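You operate a simulated robot arm through the tools that you are given. There is no shell and no other tool. Be economical: measure what you need, move in short steps, check, and stop when the job is done.

You are at the controls of a simulated robot arm. One attempt, no reset.

JOB
Push the table drawer shut. Take the brown ticket and put it on the grey cart deck. Put the black cup on the packing table away on the grey table. Take the black ticket and leave it on the shelf under the blue conveyor. Take the black curl and put it on the shelf under the blue conveyor. Put the orange carton on the top pallet away on the top left shelf. Fetch the gauge ticket and set it on the packing table shelf. Take the red key and put it on the shelf under the blue conveyor. Shut the blue drawer. Take the white ticket and leave it in the orange crate. Press the green button three times. Open the right bench door, fetch the orange ticket and set it on the bench cupboard shelf, then shut the door. Fetch the small panel from the work bench and set it on the white panel there. Do these in any order. Set down upright: brown ticket, black cup, orange carton, gauge ticket, orange ticket.

The check looks at the end state, three seconds after you hand in, the way a careful person would. Anything else that was tipped, shoved, dropped, spilled or broken makes it a failure.

ROBOT AND FRAMES
A 7-joint arm with a fingered hand on a trunk, on a base that drives. Base frame: it is fixed to the floor where the robot stands at the start and does not move with it; the origin is under the middle of the robot, x ahead of it, y to its left, z up; the surface under the hand at the start is at about z = 0.715. Readings come in m, rad, newtons and seconds.
With the tool pointing down near the work surface it reaches from about 0.28 to 0.7 m from the robot's upright axis, wherever it stands. Its first joint turns from -1.204 to 3.002 rad. Places, roughly: bench cupboard shelf [-1.8, 5.8, 0.4]; black cup (7x7x8 cm) [0.6, -0.5, 0.9]; black curl (5x6x3 cm) [1.7, -0.3, 0.9]; black ticket [1, -0.5, 1]; blue drawer [2.3, 2.4, 0.3]; brown ticket [0.75, -0.25, 1]; gauge ticket [1.75, 0, 1]; green button [-1.8, 4.1, 1]; grey cart deck (20x46 cm) [1, 2.14, 0.56]; grey table [-6.1, 2, 0.8]; orange carton (6x13x15 cm) [1.8, -0.2, 0.9]; orange crate (36x26x16 cm) [-2.3, -0.4, 0.4]; orange ticket [-1.5, 5.75, 0.75]; packing table shelf [0.8, -0.5, 0.2]; red key (5x2x6 cm) [2.1, -0.4, 0.9]; right bench door [-2, 5.6, 0.4]; shelf under the blue conveyor [-2.4, -0.6, 0.3]; small panel [-2, 6.25, 1]; table drawer [0.7, -0.2, 0.7]; top left shelf [2, 4.2, 1.8]; white panel (29x22x2 cm) [-1.8, 6.7, 0.8]; white ticket [1, 2, 0.5]. Payload 3.4 kg.
The tool frame sits at the grasp point between the pads (the TCP): z along the fingers, y along the line on which they close. The tips reach 0.025 m beyond it. Largest opening 0.088 m; the body of the gripper starts 0.029 m behind the TCP. The gripper is a hand of 5 fingers: y runs from the thumb to the fingers, the wrist lies at [-0.013, -0.097, -0.162] in the tool frame, and closing takes about 1.5 s.
Orientation is told as [roll, pitch, yaw] about the base's x, y, z axes, in that order, counted from this pose: with the fingers straight down and the wrist toward the robot, the tool's x, y and z point along [0, 1, 0], [1, 0, 0] and [0, 0, -1] of the base frame.

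CONTROLS
- The arm moves only by the tool apply_moves. Its arguments are lists of equal length, an entry for each row: "fingers": the opening, from 0 (shut) to 1 (fully open); "xyz": the shift along the base's x, y, z in m, a list of three; "turn": the turn, a rotation vector about the base's x, y, z in rad, a list of three. In form: {"fingers": [fingers, ...], "xyz": [[x, y, z], ...], "turn": [[ax, ay, az], ...]}. A call has 1 to 20 rows; each row is the pose to reach, as a shift and turn from the pose commanded when the call began. A row lasts 0.2 s, in which the tool goes at most 0.05 m and 0.15 rad; a call with a longer step from one row to the next is refused whole, and so is a gripper value outside its range. Where a pose cannot be reached the arm comes as near as it can. A force on the tool above 40 N (or 10 N above the force at the start of the call, whichever is more), or a blocked arm, ends the call early, and 0.2 s more pass. Each finger travels about 0.153 m/s and halts on what it meets, pressing with about 28 N; the grip force reading is that of the motor and also rises with nothing between the fingers. The clock runs only during rows and for 0.2 s after the last one: add rows that repeat a pose to give the fingers time. The reply holds the time, the measured pose of the TCP, the force on the tool along the base axes, the opening and the grip force, in the units named above and with some noise, with the torque about the TCP (base axes, N m) and any sound that the robot's microphone picked up.
- Cameras (640 x 400 px; columns grow to the right, rows downward): "scene" is now at [0.1206, -0.0414, 1.3085]; the picture's right is [-0.50, -0.87, -0.00], its down [-0.58, 0.34, -0.74] and it looks along [0.64, -0.37, -0.67] (base axes); focal length 233 px, centre (320, 200). "wrist" rides on the gripper at [0.059, -0.079, -0.105] in the tool frame; the picture's right is [-0.73, 0.32, -0.61], its down [-0.62, -0.68, 0.38] and it looks along [-0.29, 0.66, 0.70] (tool axes); focal length 234 px, centre (320, 200). There is no depth. A picture from a camera that has moved, and an enlarged one, comes with that camera's place and axes in the base frame and with its lens.
- get_image(camera): a new picture of that camera. No time passes.
- slide_trunk(by): slides the trunk up (or, below 0, down) by that many m; the arm and the scene camera ride with it, the base frame stays. It gives what a move gives, with no picture.
- steer(legs): drives the robot by 1 to 6 legs, each [ahead, left, turn to the left] in m, m and rad, along the robot's own axes; the way and the turn of a leg run together, so that a leg with both is an arc; at most 1.5 m and 3.142 rad a leg. The arm and the cameras ride along, it lands a little off, and it stops where it bumps. It gives what a move gives.
- grasp_type(shape): the hand has 5 fingers and takes this shape, open, in about a second: jaw (thumb against the fingers, like two jaws); tri (thumb and two fingers); tip (a fingertip pinch); poke (one finger out to press); point (the index stretched); flat (the hand flat); cup (the hand cupped); fist (a fist). The gripper value then closes the fingers along that shape, each until it touches; the sizes above hold for jaw. It gives what a move gives, with no picture.
- aim_head(pan, tilt): turns the head with the scene camera to pan (to the left, within 1.501 rad either way) and tilt (down, from -0.506 to 1.204), counted from straight ahead of the robot. It gives what a move gives.
- close_up(camera, box): a new picture of the part [left, top, right, bottom] of that camera's present view, enlarged. No time passes.
- job_done(): hands the job in; it is judged then, once.

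Go step by step. Nothing tells you exact positions but the pictures and the camera data: compare them with the known pose of the tool, close in by small moves and look again before you grip or let go. The budget is 577 turns and 360 pictures, counting those below and the enlarged ones. Unless the task says otherwise, let go and move clear before handing in.

The tools are called as name(argument=value, ...) on one line, values as JSON. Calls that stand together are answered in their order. apply_moves: Moves the arm, as the interface text tells. Its arguments: {"type":"object","properties":{"fingers":{"type":"array","items":{"type":"number"}},"xyz":{"type":"array","items":{"type":"array","items":{"type":"number"}}},"turn":{"type":"array","items":{"type":"array","items":{"type":"number"}}}},"required":["fingers","xyz","turn"]} The other tools are called the same way: slide_trunk (by) slides the trunk up or down; grasp_type (shape) gives the hand a shape; steer (legs) drives the base; aim_head (pan, tilt) turns the head that bears the scene camera; get_image (camera) takes a picture; close_up (camera, box) takes an enlarged picture of a part of a camera's view; job_done () hands the job in.

At the start:

```text
time: 0.0
position: [0.5417, -0.0788, 1.1409]
tcp_rot: [0.0, 0.0, -0.001]
force: [-0.3, 1.4, 0.6]
wrist_torque: [-0.01, 0.0, -0.02]
finger_gap: 0.0878
grasp_force: 0.0
shape: jaw
trunk travel left (down, up): [-0.575, 0.365]
robot x, y, heading: [-0.0013, 0.0014, -0.001]
head pan, tilt: [-0.525, 0.731]
```

scene: 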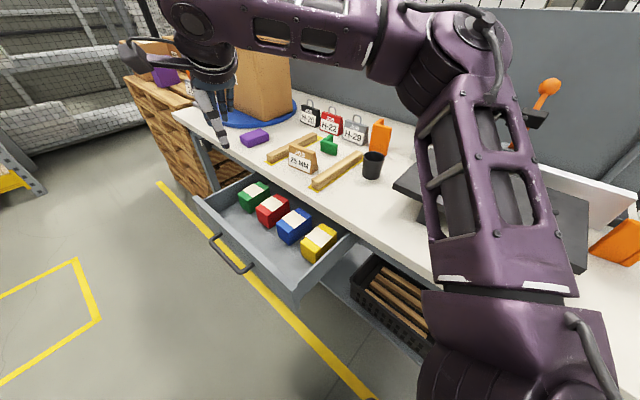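
wrist: 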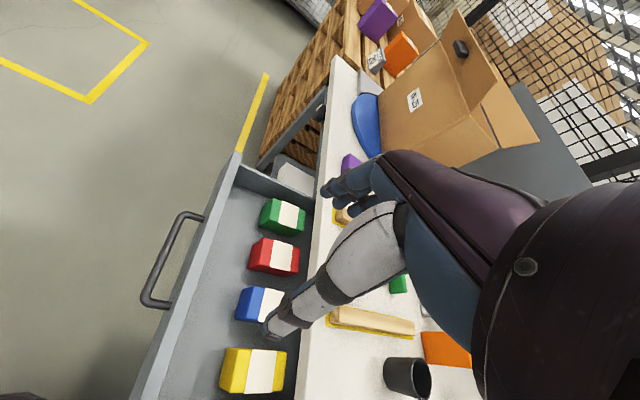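

I see the packing table ahead with its drawer open, tickets, a cup and blocks. I'll look closer first.

close_up(camera="scene", box=[180, 60, 440, 222])

aim_head(pan=0.0, tilt=0.5)

get_image(camera="scene")

```text
2.46 times, centred on (310, 141) of scene
camera zoom: at [0.1206, -0.0414, 1.3085], right [-0.5, -0.87, 0.0], down [-0.58, 0.34, -0.74], along [0.64, -0.37, -0.67], focal length 573 px, centre (345, 345)
```

zoom: 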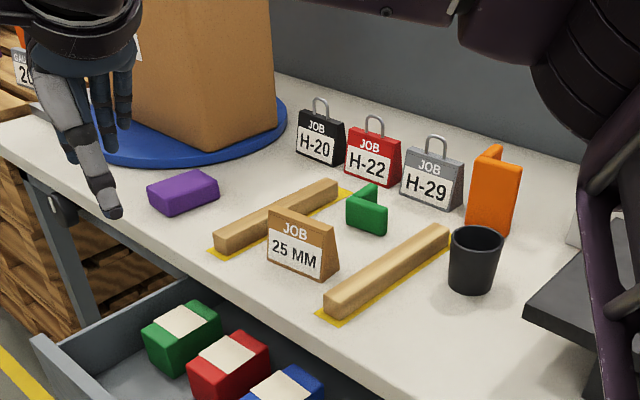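

```text
time: 0.9
position: [0.5418, -0.0811, 1.1411]
tcp_rot: [0.001, 0.0, -0.001]
force: [-0.1, -0.2, -0.5]
wrist_torque: [0.01, -0.02, -0.04]
finger_gap: 0.0876
grasp_force: 0.0
shape: jaw
trunk travel left (down, up): [-0.575, 0.365]
robot x, y, heading: [0.0006, 0.0014, -0.001]
head pan, tilt: [0.0, 0.499]
```

```text
356 pictures are left
camera scene: at [0.1392, 0.0005, 1.3289], right [0.0, -1.0, 0.0], down [-0.48, 0.0, -0.88], along [0.88, 0.0, -0.48], focal length 233 px, centre (320, 200)
```

scene: 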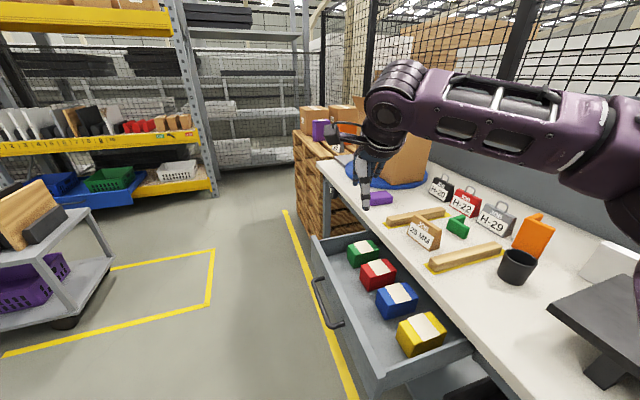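

The packing table runs ahead at a slight slant to the left; the cart is on the left. I'll survey to the sides.

aim_head(pan=1.0, tilt=0.3)

get_image(camera="scene")

aim_head(pan=-1.2, tilt=0.4)

get_image(camera="scene")

```text
time: 2.2
position: [0.5423, -0.0796, 1.1411]
tcp_rot: [0.001, 0.0, -0.001]
force: [0.4, -0.5, 0.5]
wrist_torque: [0.02, 0.0, 0.01]
finger_gap: 0.0877
grasp_force: 0.1
shape: jaw
trunk travel left (down, up): [-0.575, 0.365]
robot x, y, heading: [0.0005, 0.0006, -0.001]
head pan, tilt: [1.0, 0.3]
```

```text
355 pictures are left
camera scene: at [0.0987, 0.0791, 1.3474], right [0.84, -0.54, 0.0], down [-0.16, -0.25, -0.96], along [0.52, 0.8, -0.3], focal length 233 px, centre (320, 200)
```

scene: 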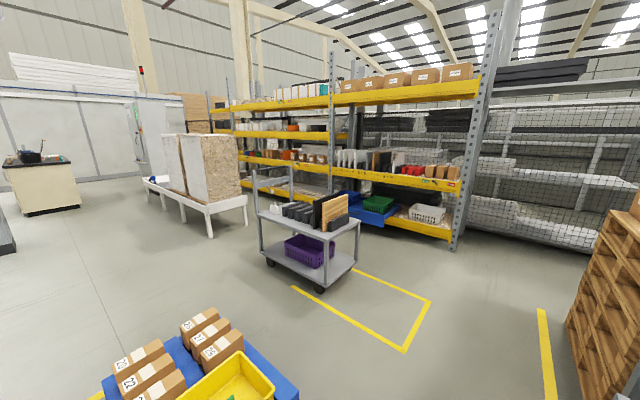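

```text
time: 4.3
position: [0.5415, -0.0801, 1.1406]
tcp_rot: [0.0, -0.001, -0.002]
force: [0.4, -0.3, 0.3]
wrist_torque: [-0.03, 0.0, 0.0]
finger_gap: 0.0877
grasp_force: 0.1
shape: jaw
trunk travel left (down, up): [-0.575, 0.365]
robot x, y, heading: [0.0018, -0.0021, 0.001]
head pan, tilt: [-1.201, 0.4]
```

```text
354 pictures are left
camera scene: at [0.0817, -0.0858, 1.3381], right [-0.93, -0.36, 0.0], down [-0.14, 0.36, -0.92], along [0.33, -0.86, -0.39], focal length 233 px, centre (320, 200)
```

scene: 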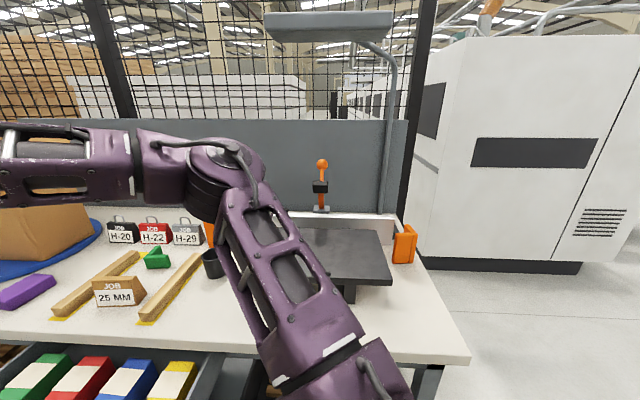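

The drawer front runs from about (0.38,-0.11) to (0.81,0.02), open by roughly 0.21 m. I'll go outside of it with the fingers shut and then push it in.

apply_moves(fingers=[0.5, 0, 0, 0, 0, 0, 0, 0, 0, 0, 0, 0, 0], xyz=[[0, 0.045, 0], [0, 0.09, 0], [0, 0.135, 0], [0, 0.18, 0], [0, 0.225, 0], [0, 0.225, -0.05], [0, 0.225, -0.1], [0, 0.225, -0.15], [0, 0.225, -0.2], [0, 0.225, -0.25], [0, 0.225, -0.3], [0, 0.225, -0.34], [0, 0.225, -0.38]], turn=[[0, 0, 0.1], [0, 0, 0.2], [0, 0, 0.28], [0, 0, 0.28], [0, 0, 0.28], [0, 0, 0.28], [0, 0, 0.28], [0, 0, 0.28], [0, 0, 0.28], [0, 0, 0.28], [0, 0, 0.28], [0, 0, 0.28], [0, 0, 0.28]])

aim_head(pan=-0.2, tilt=0.8)

get_image(camera="scene")

```text
time: 7.1
position: [0.5399, 0.1458, 0.7607]
tcp_rot: [0.001, -0.001, 0.279]
force: [0.4, -1.0, 1.0]
wrist_torque: [0.0, -0.02, 0.05]
finger_gap: 0.0001
grasp_force: 27.7
shape: jaw
trunk travel left (down, up): [-0.575, 0.365]
robot x, y, heading: [-0.0026, -0.0014, 0.003]
head pan, tilt: [-1.201, 0.4]
```

```text
time: 8.4
position: [0.5406, 0.1453, 0.7598]
tcp_rot: [0.001, 0.002, 0.28]
force: [0.0, -0.3, -0.3]
wrist_torque: [0.01, -0.02, -0.01]
finger_gap: 0.0
grasp_force: 27.8
shape: jaw
trunk travel left (down, up): [-0.575, 0.365]
robot x, y, heading: [-0.0006, -0.0004, 0.004]
head pan, tilt: [-0.201, 0.799]
```

```text
353 pictures are left
camera scene: at [0.1272, -0.0155, 1.303], right [-0.2, -0.98, 0.0], down [-0.7, 0.14, -0.7], along [0.68, -0.14, -0.72], focal length 233 px, centre (320, 200)
```

scene: 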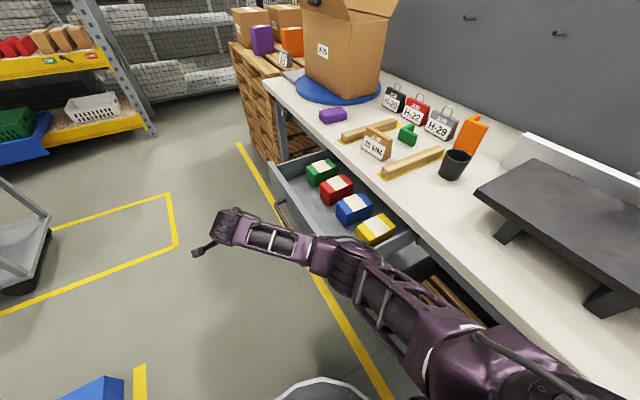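

The hand is outside the drawer front. Now push along the table's inward normal.

apply_moves(fingers=[0, 0, 0, 0, 0, 0, 0, 0, 0], xyz=[[0.01, -0.03, 0], [0.02, -0.06, 0], [0.03, -0.09, 0], [0.038, -0.12, 0], [0.046, -0.15, 0], [0.054, -0.18, 0], [0.062, -0.21, 0], [0.07, -0.24, 0], [0.078, -0.27, 0]], turn=[[0, 0, 0], [0, 0, 0], [0, 0, 0], [0, 0, 0], [0, 0, 0], [0, 0, 0], [0, 0, 0], [0, 0, 0], [0, 0, 0]])

get_image(camera="scene")

```text
time: 10.4
position: [0.6191, -0.1239, 0.7612]
tcp_rot: [0.001, 0.001, 0.28]
force: [-0.4, -0.4, 0.4]
wrist_torque: [-0.01, 0.0, 0.01]
finger_gap: 0.0001
grasp_force: 28.8
shape: jaw
trunk travel left (down, up): [-0.575, 0.365]
robot x, y, heading: [-0.0015, -0.0032, -0.002]
head pan, tilt: [-0.201, 0.799]
```

```text
352 pictures are left
camera scene: at [0.1274, -0.0163, 1.3029], right [-0.2, -0.98, 0.0], down [-0.7, 0.14, -0.7], along [0.68, -0.14, -0.72], focal length 233 px, centre (320, 200)
```

scene: 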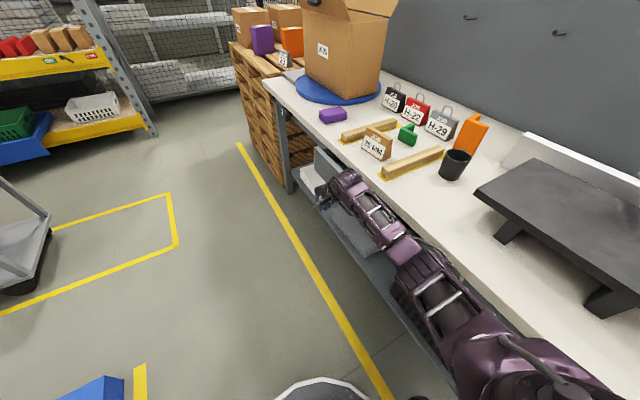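

The drawer has moved in with little force. Continue gently until it stops.

apply_moves(fingers=[0, 0, 0, 0, 0], xyz=[[0.006, -0.02, 0], [0.012, -0.04, 0], [0.017, -0.06, 0], [0.023, -0.08, 0], [0.029, -0.1, 0]], turn=[[0, 0, 0], [0, 0, 0], [0, 0, 0], [0, 0, 0], [0, 0, 0]])

get_image(camera="scene")

get_image(camera="wrist")

```text
time: 11.6
position: [0.6479, -0.2051, 0.7625]
tcp_rot: [0.017, -0.003, 0.3]
force: [-9.1, 19.9, 7.8]
wrist_torque: [-0.18, -0.08, -0.02]
finger_gap: 0.0001
grasp_force: 28.4
shape: jaw
trunk travel left (down, up): [-0.575, 0.365]
robot x, y, heading: [0.0003, 0.0009, 0.004]
head pan, tilt: [-0.201, 0.799]
stopped in row 5: the force on the tool passed its limit at 42 N (the readings are from after the stop); the commanded pose is now the measured one
```

```text
351 pictures are left
camera scene: at [0.1241, -0.0124, 1.3035], right [-0.19, -0.98, 0.0], down [-0.7, 0.14, -0.7], along [0.69, -0.14, -0.72], focal length 233 px, centre (320, 200)
```

scene: 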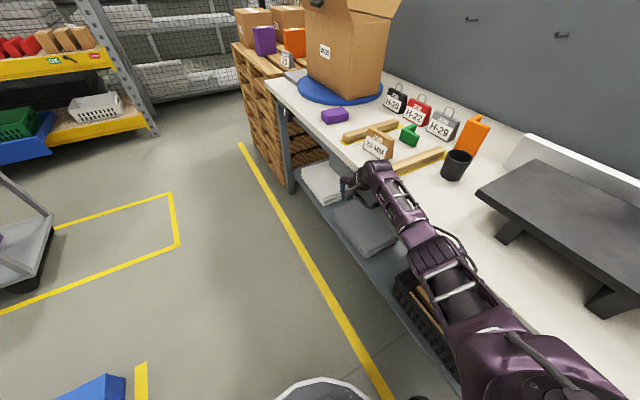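

```text
350 pictures are left
camera wrist: at [0.5555, -0.1742, 0.8696], right [0.52, -0.61, 0.59], down [-0.47, -0.79, -0.4], along [0.71, -0.07, -0.7], focal length 234 px, centre (320, 200)
```

wrist: 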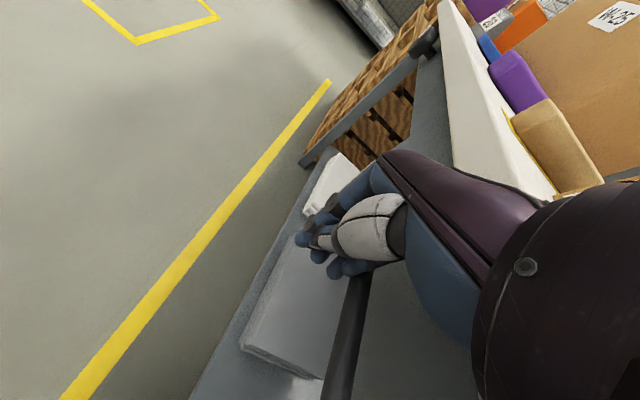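

It hit a firm stop, likely shut. Back away, raise and look.

apply_moves(fingers=[0, 0, 0, 0, 0, 0, 0, 0, 0, 0, 0, 0, 0], xyz=[[-0.012, 0.04, 0], [-0.024, 0.08, 0], [-0.036, 0.12, 0], [-0.06, 0.16, 0], [-0.09, 0.19, 0.02], [-0.12, 0.22, 0.05], [-0.14, 0.24, 0.1], [-0.16, 0.26, 0.14], [-0.18, 0.28, 0.18], [-0.18, 0.3, 0.22], [-0.18, 0.3, 0.27], [-0.18, 0.3, 0.32], [-0.18, 0.3, 0.36]], turn=[[0, 0, 0], [0, 0, 0], [0, 0, 0], [0, 0, 0], [0, 0, 0], [0, 0, 0], [0, 0, 0], [0, 0, 0], [0, 0, 0], [0, 0, 0], [0, 0, 0], [0, 0, 0], [0, 0, 0]])

aim_head(pan=-0.5, tilt=0.75)

get_image(camera="scene")

get_image(camera="wrist")

```text
refused: row 6 steps farther than a row can; nothing moved
```

```text
time: 12.4
position: [0.647, -0.2069, 0.763]
tcp_rot: [0.011, 0.001, 0.297]
force: [-7.1, 27.7, 8.1]
wrist_torque: [-0.19, -0.13, 0.13]
finger_gap: 0.0
grasp_force: 28.1
shape: jaw
trunk travel left (down, up): [-0.575, 0.365]
robot x, y, heading: [-0.0004, 0.0005, 0.013]
head pan, tilt: [-0.499, 0.75]
```

```text
349 pictures are left
camera scene: at [0.118, -0.0319, 1.3075], right [-0.47, -0.88, 0.0], down [-0.6, 0.32, -0.73], along [0.65, -0.35, -0.68], focal length 233 px, centre (320, 200)
```

scene: 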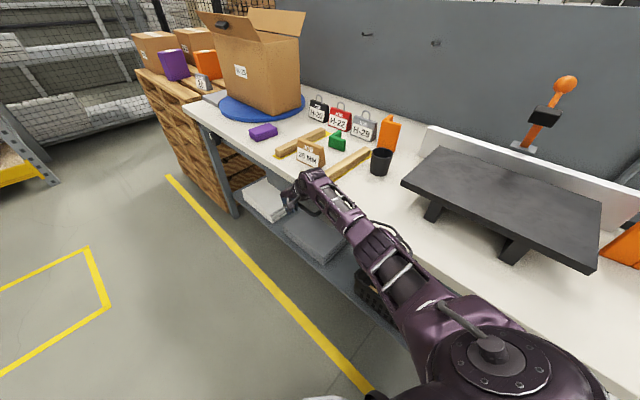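

```text
348 pictures are left
camera wrist: at [0.5554, -0.1737, 0.8693], right [0.52, -0.61, 0.6], down [-0.47, -0.79, -0.39], along [0.71, -0.08, -0.7], focal length 234 px, centre (320, 200)
```

wrist: 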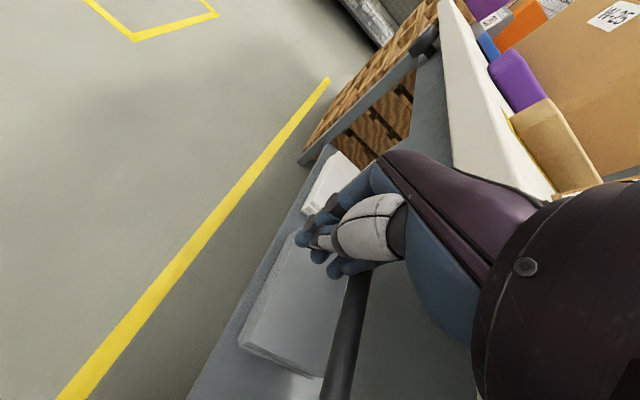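

Retry the retreat with smaller steps.

apply_moves(fingers=[0, 0, 0, 0, 0, 0, 0, 0, 0, 0, 0], xyz=[[-0.012, 0.04, 0], [-0.024, 0.08, 0], [-0.036, 0.12, 0], [-0.048, 0.16, 0], [-0.06, 0.19, 0.02], [-0.07, 0.21, 0.06], [-0.08, 0.23, 0.1], [-0.09, 0.24, 0.14], [-0.1, 0.25, 0.18], [-0.1, 0.25, 0.22], [-0.1, 0.25, 0.26]], turn=[[0, 0, 0], [0, 0, 0], [0, 0, 0], [0, 0, 0], [0, 0, 0], [0, 0, 0], [0, 0, 0], [0, 0, 0], [0, 0, 0], [0, 0, 0], [0, 0, 0]])

get_image(camera="wrist")

get_image(camera="scene")

```text
time: 14.8
position: [0.5491, 0.0385, 1.021]
tcp_rot: [0.015, 0.001, 0.292]
force: [0.6, 0.2, 0.2]
wrist_torque: [0.01, 0.03, -0.01]
finger_gap: 0.0
grasp_force: 28.0
shape: jaw
trunk travel left (down, up): [-0.575, 0.365]
robot x, y, heading: [-0.0032, 0.0022, 0.008]
head pan, tilt: [-0.499, 0.75]
```

```text
347 pictures are left
camera wrist: at [0.4576, 0.0702, 1.1271], right [0.52, -0.61, 0.6], down [-0.47, -0.79, -0.39], along [0.71, -0.08, -0.7], focal length 234 px, centre (320, 200)
```

wrist: 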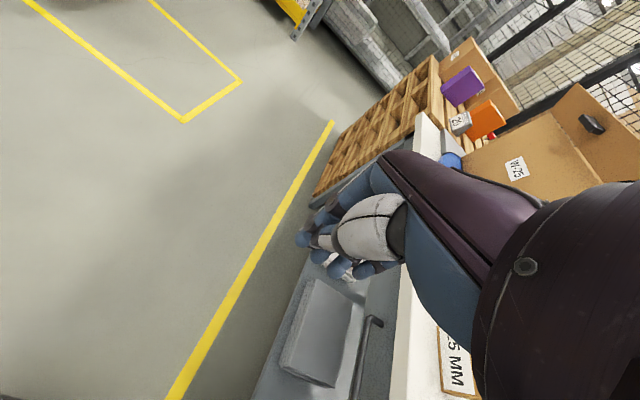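

```text
346 pictures are left
camera scene: at [0.1201, -0.0375, 1.307], right [-0.48, -0.88, 0.0], down [-0.6, 0.32, -0.73], along [0.64, -0.35, -0.68], focal length 233 px, centre (320, 200)
```

scene: 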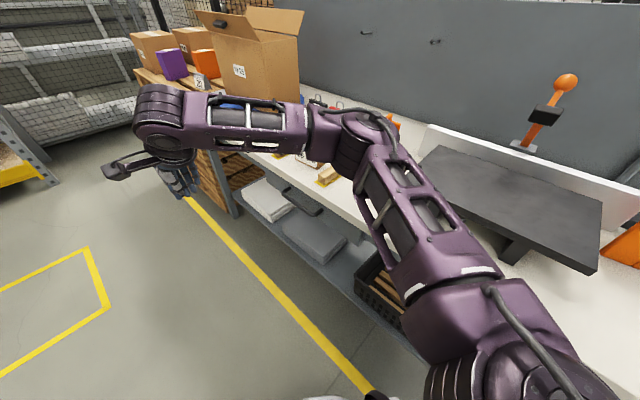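

Check the drawer front closer.

close_up(camera="wrist", box=[240, 260, 480, 400])

close_up(camera="scene", box=[200, 120, 420, 258])

```text
2.67 times, centred on (360, 330) of wrist
camera zoom: at [0.4576, 0.0702, 1.1271], right [0.52, -0.61, 0.6], down [-0.47, -0.79, -0.39], along [0.71, -0.08, -0.7], focal length 624 px, centre (213, -147)
```

zoom: 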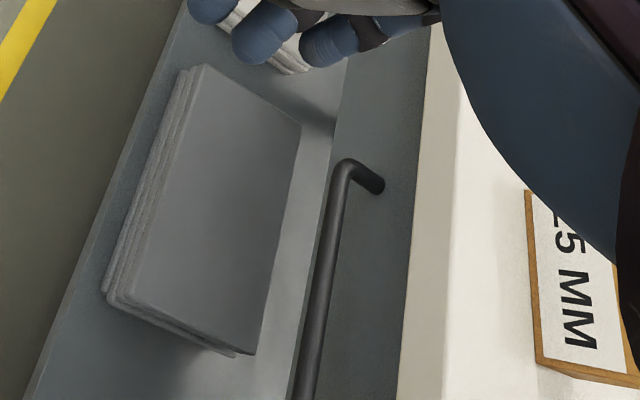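

```text
2.90 times, centred on (310, 189) of scene
camera zoom: at [0.1201, -0.0375, 1.307], right [-0.48, -0.88, 0.0], down [-0.6, 0.32, -0.73], along [0.64, -0.35, -0.68], focal length 675 px, centre (349, 232)
```

zoom: 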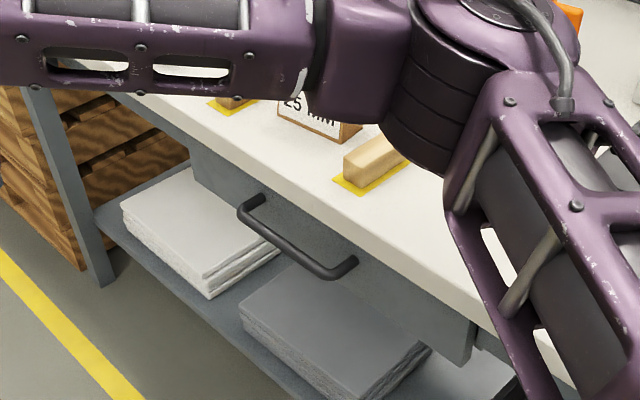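

The drawer is shut. The brown ticket stands at about (0.72,-0.32), just over the table edge; I'll raise the hand and turn the robot to face the table.

apply_moves(fingers=[0.5, 1, 1, 1], xyz=[[-0.02, -0.02, 0.04], [-0.04, -0.03, 0.08], [-0.06, -0.04, 0.12], [-0.08, -0.04, 0.15]], turn=[[0, 0, -0.1], [0, 0, -0.2], [0, 0, -0.28], [0, 0, -0.28]])

steer(legs=[[0.48, 0.14, 0], [0, 0, -1.29]])

aim_head(pan=0.0, tilt=0.75)

get_image(camera="scene")

get_image(camera="wrist")

```text
time: 15.8
position: [0.4671, -0.0018, 1.1708]
tcp_rot: [0.014, 0.003, 0.012]
force: [-1.2, -0.3, -0.5]
wrist_torque: [0.02, 0.0, -0.01]
finger_gap: 0.0878
grasp_force: 0.0
shape: jaw
trunk travel left (down, up): [-0.575, 0.365]
robot x, y, heading: [0.0043, -0.002, 0.001]
head pan, tilt: [-0.499, 0.75]
```

```text
time: 21.9
position: [0.6106, -0.3089, 1.1706]
tcp_rot: [0.013, 0.002, -1.264]
force: [-0.1, 0.8, -0.4]
wrist_torque: [0.02, -0.02, 0.01]
finger_gap: 0.0879
grasp_force: 0.0
shape: jaw
trunk travel left (down, up): [-0.575, 0.365]
robot x, y, heading: [0.4779, 0.1399, -1.274]
head pan, tilt: [-0.499, 0.75]
```

```text
time: 22.9
position: [0.6101, -0.3089, 1.1705]
tcp_rot: [0.014, 0.003, -1.266]
force: [-0.1, -0.3, 0.2]
wrist_torque: [0.0, -0.05, 0.0]
finger_gap: 0.0878
grasp_force: 0.1
shape: jaw
trunk travel left (down, up): [-0.575, 0.365]
robot x, y, heading: [0.4795, 0.1413, -1.275]
head pan, tilt: [0.0, 0.75]
```

```text
343 pictures are left
camera scene: at [0.5157, 0.0146, 1.307], right [-0.96, -0.29, 0.0], down [-0.2, 0.65, -0.73], along [0.21, -0.7, -0.68], focal length 233 px, centre (320, 200)
```

scene: 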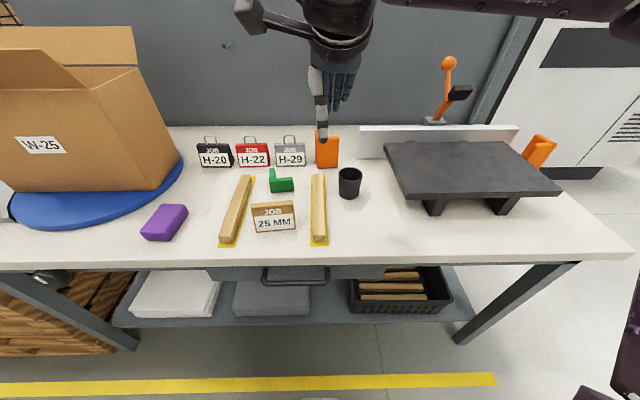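

```text
342 pictures are left
camera wrist: at [0.6429, -0.2165, 1.2772], right [-0.6, -0.53, 0.6], down [-0.79, 0.46, -0.39], along [-0.07, -0.71, -0.7], focal length 234 px, centre (320, 200)
```

wrist: 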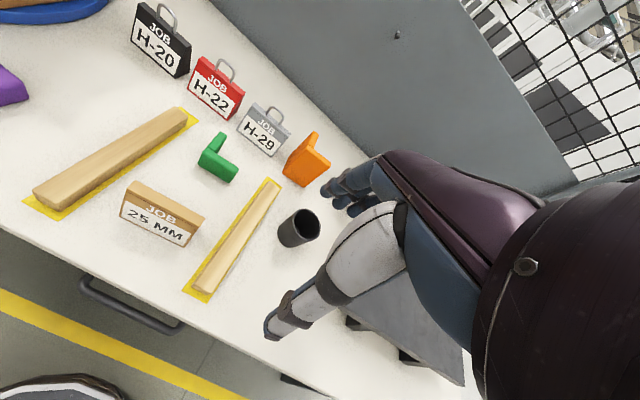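

Good view now. I'll zoom in on the ticket area.

close_up(camera="scene", box=[190, 130, 390, 255])

close_up(camera="wrist", box=[20, 90, 340, 290])

```text
3.20 times, centred on (290, 192) of scene
camera zoom: at [0.5157, 0.0146, 1.307], right [-0.96, -0.29, 0.0], down [-0.2, 0.65, -0.73], along [0.21, -0.7, -0.68], focal length 745 px, centre (416, 224)
```

zoom: 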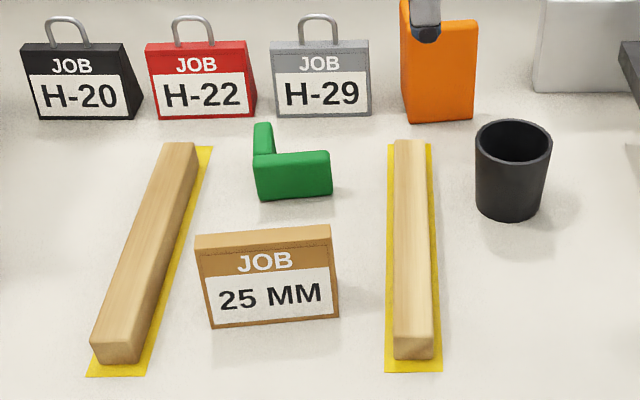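

```text
2.00 times, centred on (180, 190) of wrist
camera zoom: at [0.6429, -0.2165, 1.2772], right [-0.6, -0.53, 0.6], down [-0.79, 0.46, -0.39], along [-0.07, -0.71, -0.7], focal length 468 px, centre (600, 220)
```

zoom: 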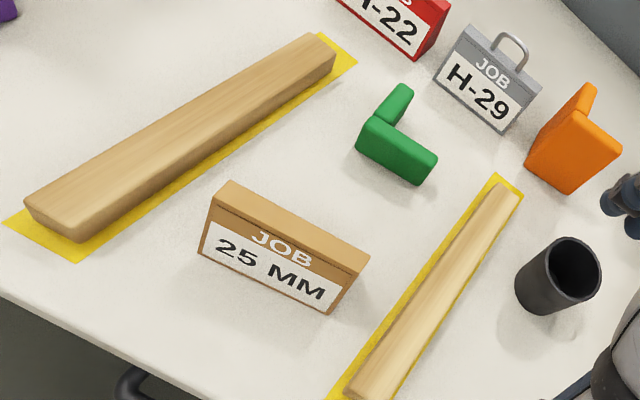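

The ticket is a ~10×2×8.5 cm block centred near (0.735,-0.323), yawed about 23° on a 0.85 m table. I'll move above it with the fingers across its thickness.

apply_moves(fingers=[1, 1, 1, 1, 1], xyz=[[0.035, 0, -0.03], [0.07, -0.005, -0.06], [0.1, -0.01, -0.09], [0.125, -0.014, -0.12], [0.125, -0.014, -0.14]], turn=[[0, 0, 0.05], [0, 0, 0.1], [0, 0, 0.1], [0, 0, 0.1], [0, 0, 0.1]])

get_image(camera="scene")

get_image(camera="wrist")

```text
time: 24.1
position: [0.7366, -0.3237, 1.0306]
tcp_rot: [0.013, 0.002, -1.167]
force: [-0.4, 0.5, 0.2]
wrist_torque: [-0.02, 0.01, 0.03]
finger_gap: 0.088
grasp_force: 0.2
shape: jaw
trunk travel left (down, up): [-0.575, 0.365]
robot x, y, heading: [0.4855, 0.1416, -1.276]
head pan, tilt: [0.0, 0.75]
```

```text
339 pictures are left
camera scene: at [0.5152, 0.0143, 1.307], right [-0.96, -0.29, 0.0], down [-0.2, 0.65, -0.73], along [0.21, -0.7, -0.68], focal length 233 px, centre (320, 200)
```

scene: 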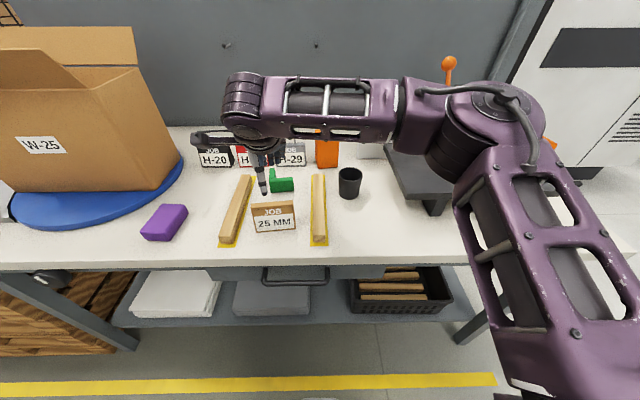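

```text
338 pictures are left
camera wrist: at [0.759, -0.2282, 1.137], right [-0.55, -0.59, 0.6], down [-0.84, 0.38, -0.39], along [0.0, -0.71, -0.7], focal length 234 px, centre (320, 200)
```

wrist: 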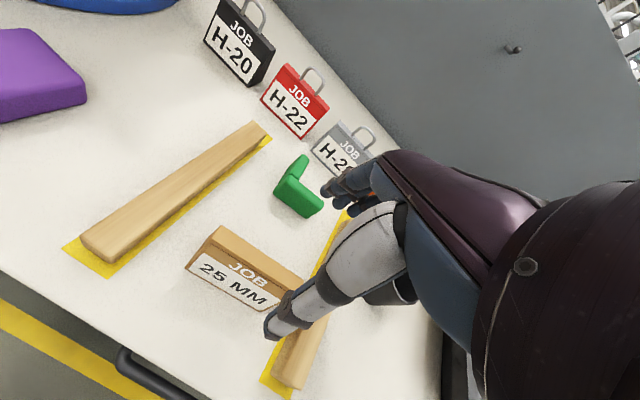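

Aligned as planned; descend partway and check.

apply_moves(fingers=[1, 1, 1], xyz=[[0, 0, -0.03], [0, 0, -0.06], [0, 0, -0.085]], turn=[[-0.005, 0, 0], [-0.01, 0, 0], [-0.012, 0, 0]])

get_image(camera="wrist")

close_up(camera="scene", box=[190, 130, 390, 255])

```text
time: 24.9
position: [0.737, -0.3234, 0.9447]
tcp_rot: [0.01, -0.009, -1.167]
force: [-0.7, -0.5, -0.8]
wrist_torque: [0.0, -0.01, 0.01]
finger_gap: 0.088
grasp_force: 0.1
shape: jaw
trunk travel left (down, up): [-0.575, 0.365]
robot x, y, heading: [0.4794, 0.1405, -1.278]
head pan, tilt: [0.0, 0.75]
```

```text
337 pictures are left
camera wrist: at [0.7587, -0.2264, 1.0505], right [-0.55, -0.58, 0.6], down [-0.84, 0.38, -0.4], along [0.0, -0.72, -0.69], focal length 234 px, centre (320, 200)
```

wrist: 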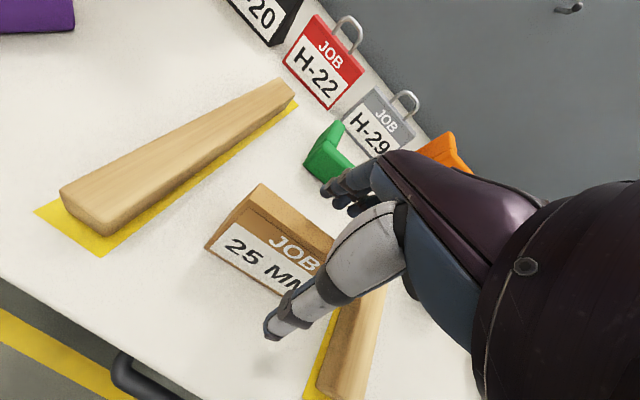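

```text
3.20 times, centred on (290, 192) of scene
camera zoom: at [0.5159, 0.0141, 1.307], right [-0.96, -0.29, 0.0], down [-0.2, 0.65, -0.73], along [0.21, -0.7, -0.68], focal length 745 px, centre (416, 224)
```

zoom: 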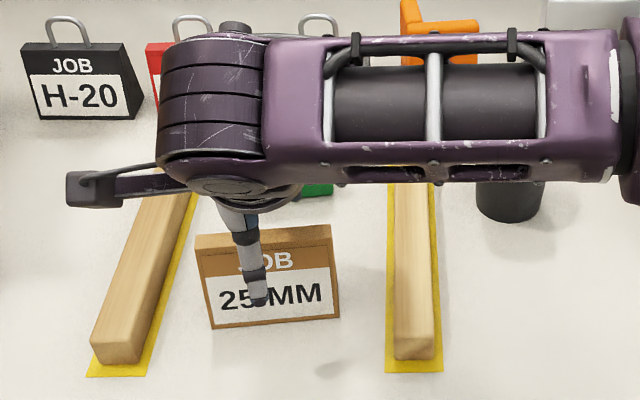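

Thumb in front, fingers behind. Go down to z≈0.908 and close.

apply_moves(fingers=[1, 1, 0.5, 0, 0, 0, 0, 0, 0, 0, 0], xyz=[[0, 0, -0.02], [0, 0, -0.036], [0, 0, -0.036], [0, 0, -0.036], [0, 0, -0.036], [0, 0, -0.036], [0, 0, -0.036], [0, 0, -0.036], [0, 0, -0.036], [0, 0, -0.036], [0, 0, -0.036]], turn=[[0, 0, 0], [0, 0, 0], [0, 0, 0], [0, 0, 0], [0, 0, 0], [0, 0, 0], [0, 0, 0], [0, 0, 0], [0, 0, 0], [0, 0, 0], [0, 0, 0]])

get_image(camera="wrist")

```text
time: 27.3
position: [0.7376, -0.3231, 0.9101]
tcp_rot: [0.009, -0.007, -1.165]
force: [0.7, -0.2, 0.6]
wrist_torque: [0.0, -0.03, 0.03]
finger_gap: 0.0239
grasp_force: 27.9
shape: jaw
trunk travel left (down, up): [-0.575, 0.365]
robot x, y, heading: [0.483, 0.1397, -1.271]
head pan, tilt: [0.0, 0.75]
```

```text
335 pictures are left
camera wrist: at [0.759, -0.2257, 1.0153], right [-0.55, -0.58, 0.6], down [-0.84, 0.38, -0.4], along [0.0, -0.72, -0.69], focal length 234 px, centre (320, 200)
```

wrist: 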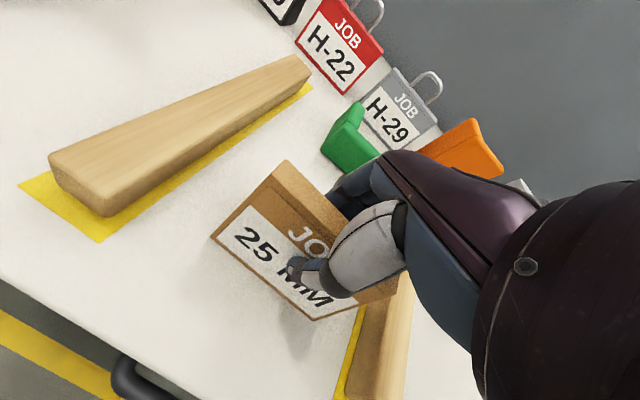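

Gripped (gap 24 mm); the ticket bottom is ~6 cm below the TCP. Lift, pull in, and check.

apply_moves(fingers=[0, 0, 0, 0, 0, 0, 0, 0], xyz=[[0, 0, 0.03], [0, 0, 0.07], [0, 0, 0.12], [0, 0, 0.17], [-0.01, 0.02, 0.21], [-0.03, 0.05, 0.23], [-0.05, 0.09, 0.24], [-0.06, 0.11, 0.24]], turn=[[0, 0, 0], [0, 0, 0], [0, 0, 0], [0, 0, 0], [0, 0, 0], [0, 0, 0], [0, 0, 0], [0, 0, 0]])

get_image(camera="wrist")

aim_head(pan=1.4, tilt=0.6)

get_image(camera="scene")

```text
time: 29.1
position: [0.6788, -0.2141, 1.1485]
tcp_rot: [0.008, -0.009, -1.166]
force: [0.2, -0.7, -0.8]
wrist_torque: [0.03, -0.03, -0.04]
finger_gap: 0.0238
grasp_force: 28.1
shape: jaw
trunk travel left (down, up): [-0.575, 0.365]
robot x, y, heading: [0.4775, 0.1421, -1.276]
head pan, tilt: [0.0, 0.75]
```

```text
334 pictures are left
camera wrist: at [0.7004, -0.1176, 1.254], right [-0.55, -0.58, 0.6], down [-0.84, 0.38, -0.4], along [0.0, -0.72, -0.69], focal length 234 px, centre (320, 200)
```

wrist: 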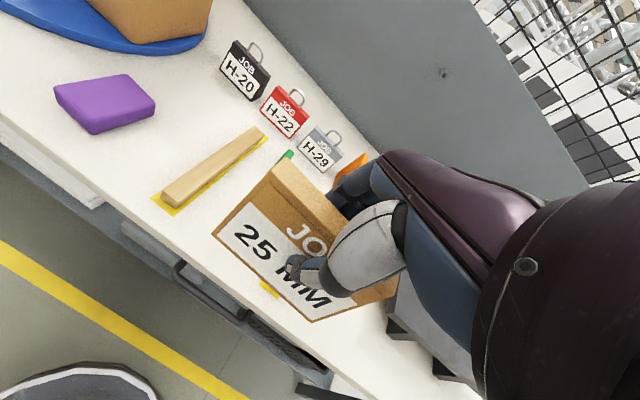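

```text
time: 30.6
position: [0.6794, -0.2142, 1.1476]
tcp_rot: [0.01, -0.009, -1.165]
force: [-0.3, -0.8, -0.4]
wrist_torque: [-0.02, -0.01, -0.01]
finger_gap: 0.0235
grasp_force: 28.5
shape: jaw
trunk travel left (down, up): [-0.575, 0.365]
robot x, y, heading: [0.4821, 0.1443, -1.279]
head pan, tilt: [1.4, 0.6]
```

```text
333 pictures are left
camera scene: at [0.5794, 0.1048, 1.3199], right [0.12, -0.99, 0.0], down [-0.56, -0.07, -0.83], along [0.82, 0.1, -0.56], focal length 233 px, centre (320, 200)
```

scene: 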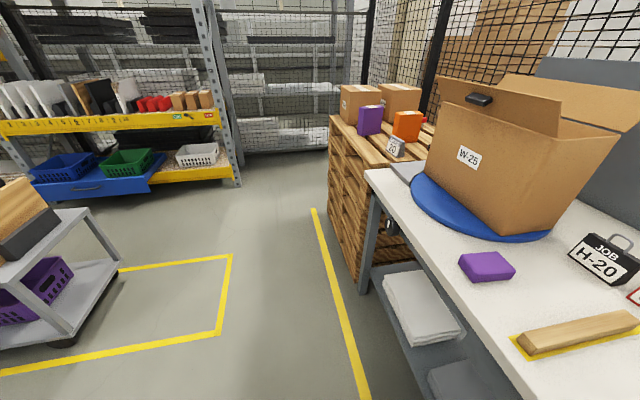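

Ticket held upright. Turn left towards the cart and look.

steer(legs=[[0, 0, 2.2]])

aim_head(pan=0.5, tilt=0.6)

get_image(camera="scene")

```text
time: 36.2
position: [0.6505, 0.5119, 1.1472]
tcp_rot: [0.007, -0.01, 1.03]
force: [-0.5, 0.0, -0.1]
wrist_torque: [0.01, 0.02, 0.02]
finger_gap: 0.023
grasp_force: 28.2
shape: jaw
trunk travel left (down, up): [-0.575, 0.365]
robot x, y, heading: [0.479, 0.1415, 0.919]
head pan, tilt: [1.4, 0.6]
```

```text
time: 37.4
position: [0.6506, 0.5104, 1.1487]
tcp_rot: [0.01, -0.009, 1.031]
force: [-0.2, 0.0, -1.5]
wrist_torque: [-0.01, 0.01, 0.01]
finger_gap: 0.0233
grasp_force: 28.0
shape: jaw
trunk travel left (down, up): [-0.575, 0.365]
robot x, y, heading: [0.4777, 0.1405, 0.918]
head pan, tilt: [0.499, 0.6]
```

```text
332 pictures are left
camera scene: at [0.5207, 0.269, 1.3199], right [0.99, -0.15, 0.0], down [-0.08, -0.56, -0.83], along [0.12, 0.82, -0.56], focal length 233 px, centre (320, 200)
```

scene: 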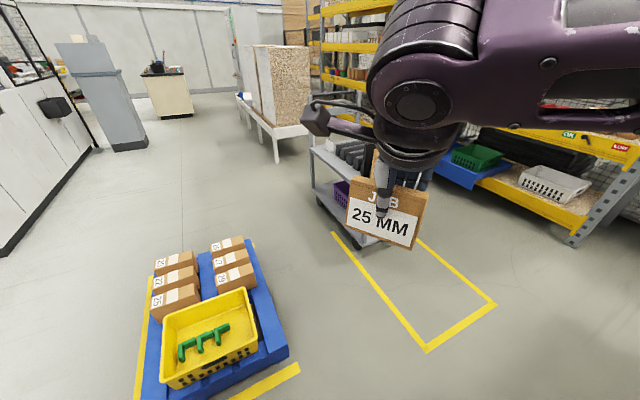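

The blue pallet is low on the floor to the left and the cart is near (1.1,1.85), slanted like the table. I'll drive between them to the cart's left side.

steer(legs=[[0, 0, -0.62], [0.534, 0.473, 0], [0, 0.6, 0]])

aim_head(pan=0.3, tilt=0.7)

get_image(camera="scene")

```text
time: 45.9
position: [1.0276, 1.5175, 1.147]
tcp_rot: [0.008, -0.007, 0.4]
force: [0.0, -0.4, -0.1]
wrist_torque: [0.0, -0.01, -0.01]
finger_gap: 0.0236
grasp_force: 27.3
shape: jaw
trunk travel left (down, up): [-0.575, 0.365]
robot x, y, heading: [0.6687, 1.3208, 0.289]
head pan, tilt: [0.499, 0.6]
```

```text
time: 46.7
position: [1.0287, 1.5172, 1.1481]
tcp_rot: [0.008, -0.009, 0.401]
force: [0.4, 0.3, -0.9]
wrist_torque: [0.04, -0.01, -0.02]
finger_gap: 0.0234
grasp_force: 28.3
shape: jaw
trunk travel left (down, up): [-0.575, 0.365]
robot x, y, heading: [0.6681, 1.3174, 0.289]
head pan, tilt: [0.3, 0.7]
```

```text
331 pictures are left
camera scene: at [0.788, 1.3815, 1.3113], right [0.56, -0.83, 0.0], down [-0.53, -0.36, -0.77], along [0.63, 0.43, -0.64], focal length 233 px, centre (320, 200)
```

scene: 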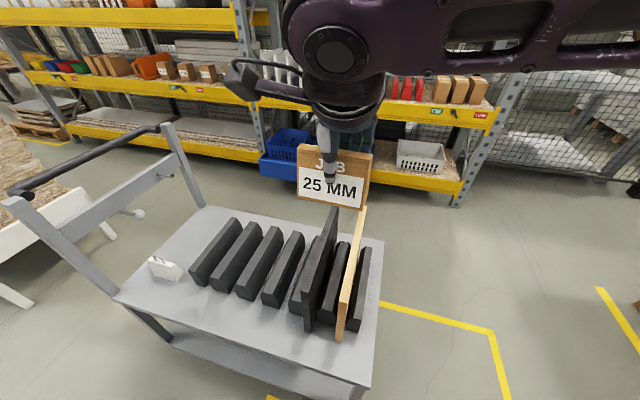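

The free strip on the cart deck is at its handle end, with the white ticket in the near half. I'll shift left along the cart to place the brown ticket in the far half near (1.04,2.17).

steer(legs=[[-0.05, 0.0, 0], [0, 0.65, 0]])

aim_head(pan=0.0, tilt=0.9)

get_image(camera="scene")

get_image(camera="wrist")

```text
time: 50.8
position: [0.7994, 2.1246, 1.1485]
tcp_rot: [0.008, -0.009, 0.386]
force: [-0.7, 0.5, 0.0]
wrist_torque: [-0.01, -0.01, -0.05]
finger_gap: 0.0232
grasp_force: 27.8
shape: jaw
trunk travel left (down, up): [-0.575, 0.365]
robot x, y, heading: [0.4383, 1.9296, 0.279]
head pan, tilt: [0.3, 0.7]
```

```text
time: 51.6
position: [0.7998, 2.1248, 1.1483]
tcp_rot: [0.008, -0.007, 0.383]
force: [1.6, -0.7, 0.0]
wrist_torque: [0.01, -0.02, -0.01]
finger_gap: 0.0234
grasp_force: 27.9
shape: jaw
trunk travel left (down, up): [-0.575, 0.365]
robot x, y, heading: [0.4375, 1.9309, 0.275]
head pan, tilt: [0.0, 0.901]
```

```text
330 pictures are left
camera scene: at [0.5591, 1.9666, 1.2951], right [0.27, -0.96, 0.0], down [-0.75, -0.21, -0.62], along [0.6, 0.17, -0.78], focal length 233 px, centre (320, 200)
```

scene: 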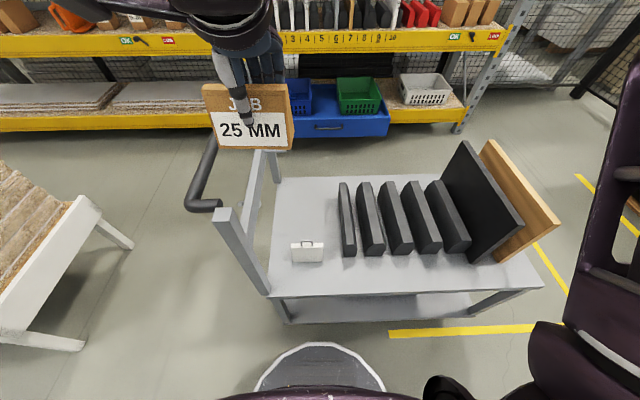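

```text
329 pictures are left
camera wrist: at [0.7042, 2.1483, 1.254], right [0.57, -0.56, 0.6], down [-0.4, -0.83, -0.4], along [0.72, -0.01, -0.69], focal length 234 px, centre (320, 200)
```

wrist: 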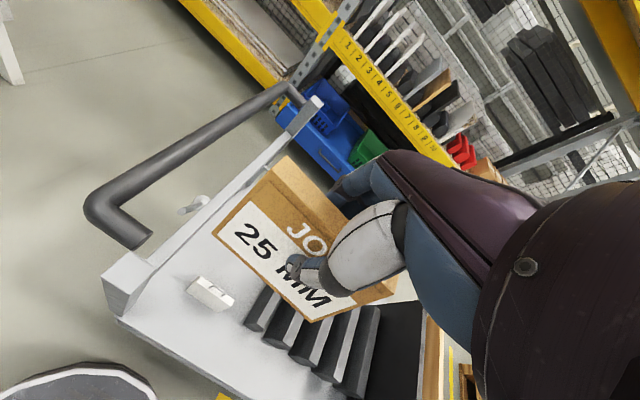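

The deck strip is clear behind the white ticket; target (1.04,2.16). Move above it and lower partway while watching the elbow against the upright panels.

apply_moves(fingers=[0, 0, 0, 0, 0, 0, 0, 0, 0, 0], xyz=[[0.045, 0.007, 0], [0.09, 0.014, 0], [0.135, 0.021, 0], [0.18, 0.028, 0], [0.22, 0.033, 0], [0.24, 0.035, -0.03], [0.24, 0.035, -0.07], [0.24, 0.035, -0.12], [0.24, 0.035, -0.17], [0.24, 0.035, -0.22]], turn=[[0, 0, -0.03], [0, 0, -0.06], [0, 0, -0.08], [0, 0, -0.08], [0, 0, -0.08], [0, 0, -0.08], [0, 0, -0.08], [0, 0, -0.08], [0, 0, -0.08], [0, 0, -0.08]])

get_image(camera="scene")

get_image(camera="wrist")

```text
time: 53.8
position: [1.0394, 2.1591, 0.9271]
tcp_rot: [0.011, -0.009, 0.305]
force: [1.2, 0.3, -0.6]
wrist_torque: [-0.01, 0.0, -0.01]
finger_gap: 0.0232
grasp_force: 28.2
shape: jaw
trunk travel left (down, up): [-0.575, 0.365]
robot x, y, heading: [0.4382, 1.9313, 0.276]
head pan, tilt: [0.0, 0.901]
```

```text
328 pictures are left
camera scene: at [0.5599, 1.9667, 1.2951], right [0.27, -0.96, 0.0], down [-0.75, -0.21, -0.62], along [0.6, 0.17, -0.78], focal length 233 px, centre (320, 200)
```

scene: 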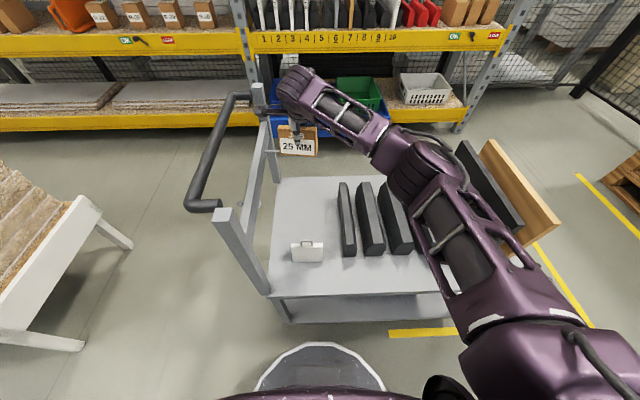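

```text
327 pictures are left
camera wrist: at [0.9459, 2.1912, 1.034], right [0.52, -0.6, 0.6], down [-0.46, -0.79, -0.4], along [0.72, -0.07, -0.69], focal length 234 px, centre (320, 200)
```

wrist: 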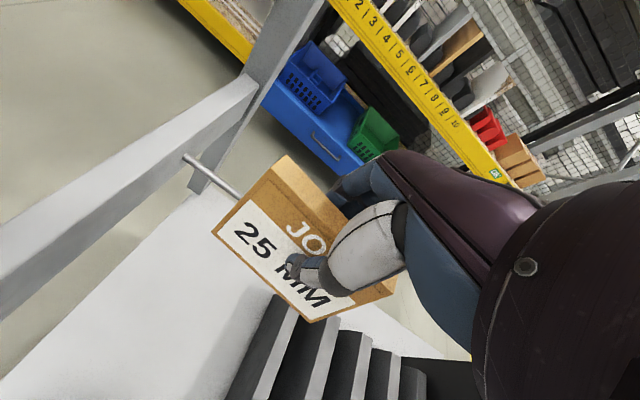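

The elbow is well above the panels. Continue down to z≈0.66.

apply_moves(fingers=[0, 0, 0, 0, 0, 0], xyz=[[0, 0, -0.05], [0, 0, -0.1], [0, 0, -0.15], [0, 0, -0.2], [0, 0, -0.24], [0, 0, -0.265]], turn=[[0, 0, 0], [0, 0, 0], [0, 0, 0], [0, 0, 0], [0, 0, 0], [0, 0, 0]])

get_image(camera="scene")

get_image(camera="wrist")

```text
time: 55.2
position: [1.0373, 2.1537, 0.6636]
tcp_rot: [0.011, -0.01, 0.308]
force: [-0.7, 0.2, -0.2]
wrist_torque: [0.0, -0.01, -0.01]
finger_gap: 0.0233
grasp_force: 27.9
shape: jaw
out of reach, approached as far as the arm can: row 6
trunk travel left (down, up): [-0.575, 0.365]
robot x, y, heading: [0.4367, 1.9316, 0.275]
head pan, tilt: [0.0, 0.901]
```

```text
326 pictures are left
camera scene: at [0.5593, 1.9656, 1.2951], right [0.27, -0.96, 0.0], down [-0.75, -0.21, -0.62], along [0.6, 0.17, -0.78], focal length 233 px, centre (320, 200)
```

scene: 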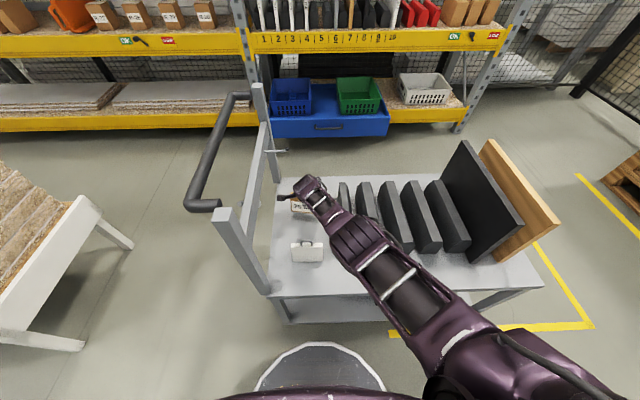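

```text
325 pictures are left
camera wrist: at [0.9433, 2.1843, 0.7689], right [0.52, -0.6, 0.6], down [-0.46, -0.79, -0.4], along [0.72, -0.07, -0.69], focal length 234 px, centre (320, 200)
```

wrist: 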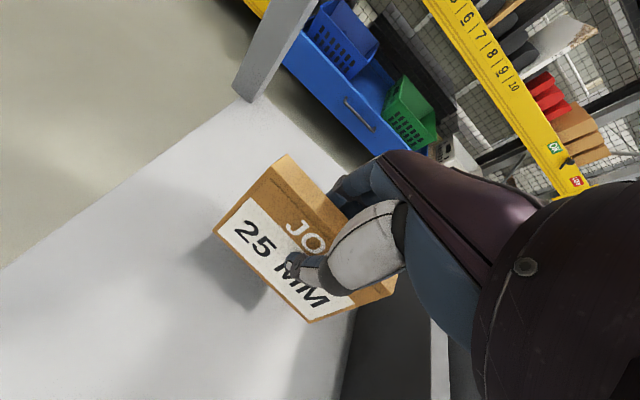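

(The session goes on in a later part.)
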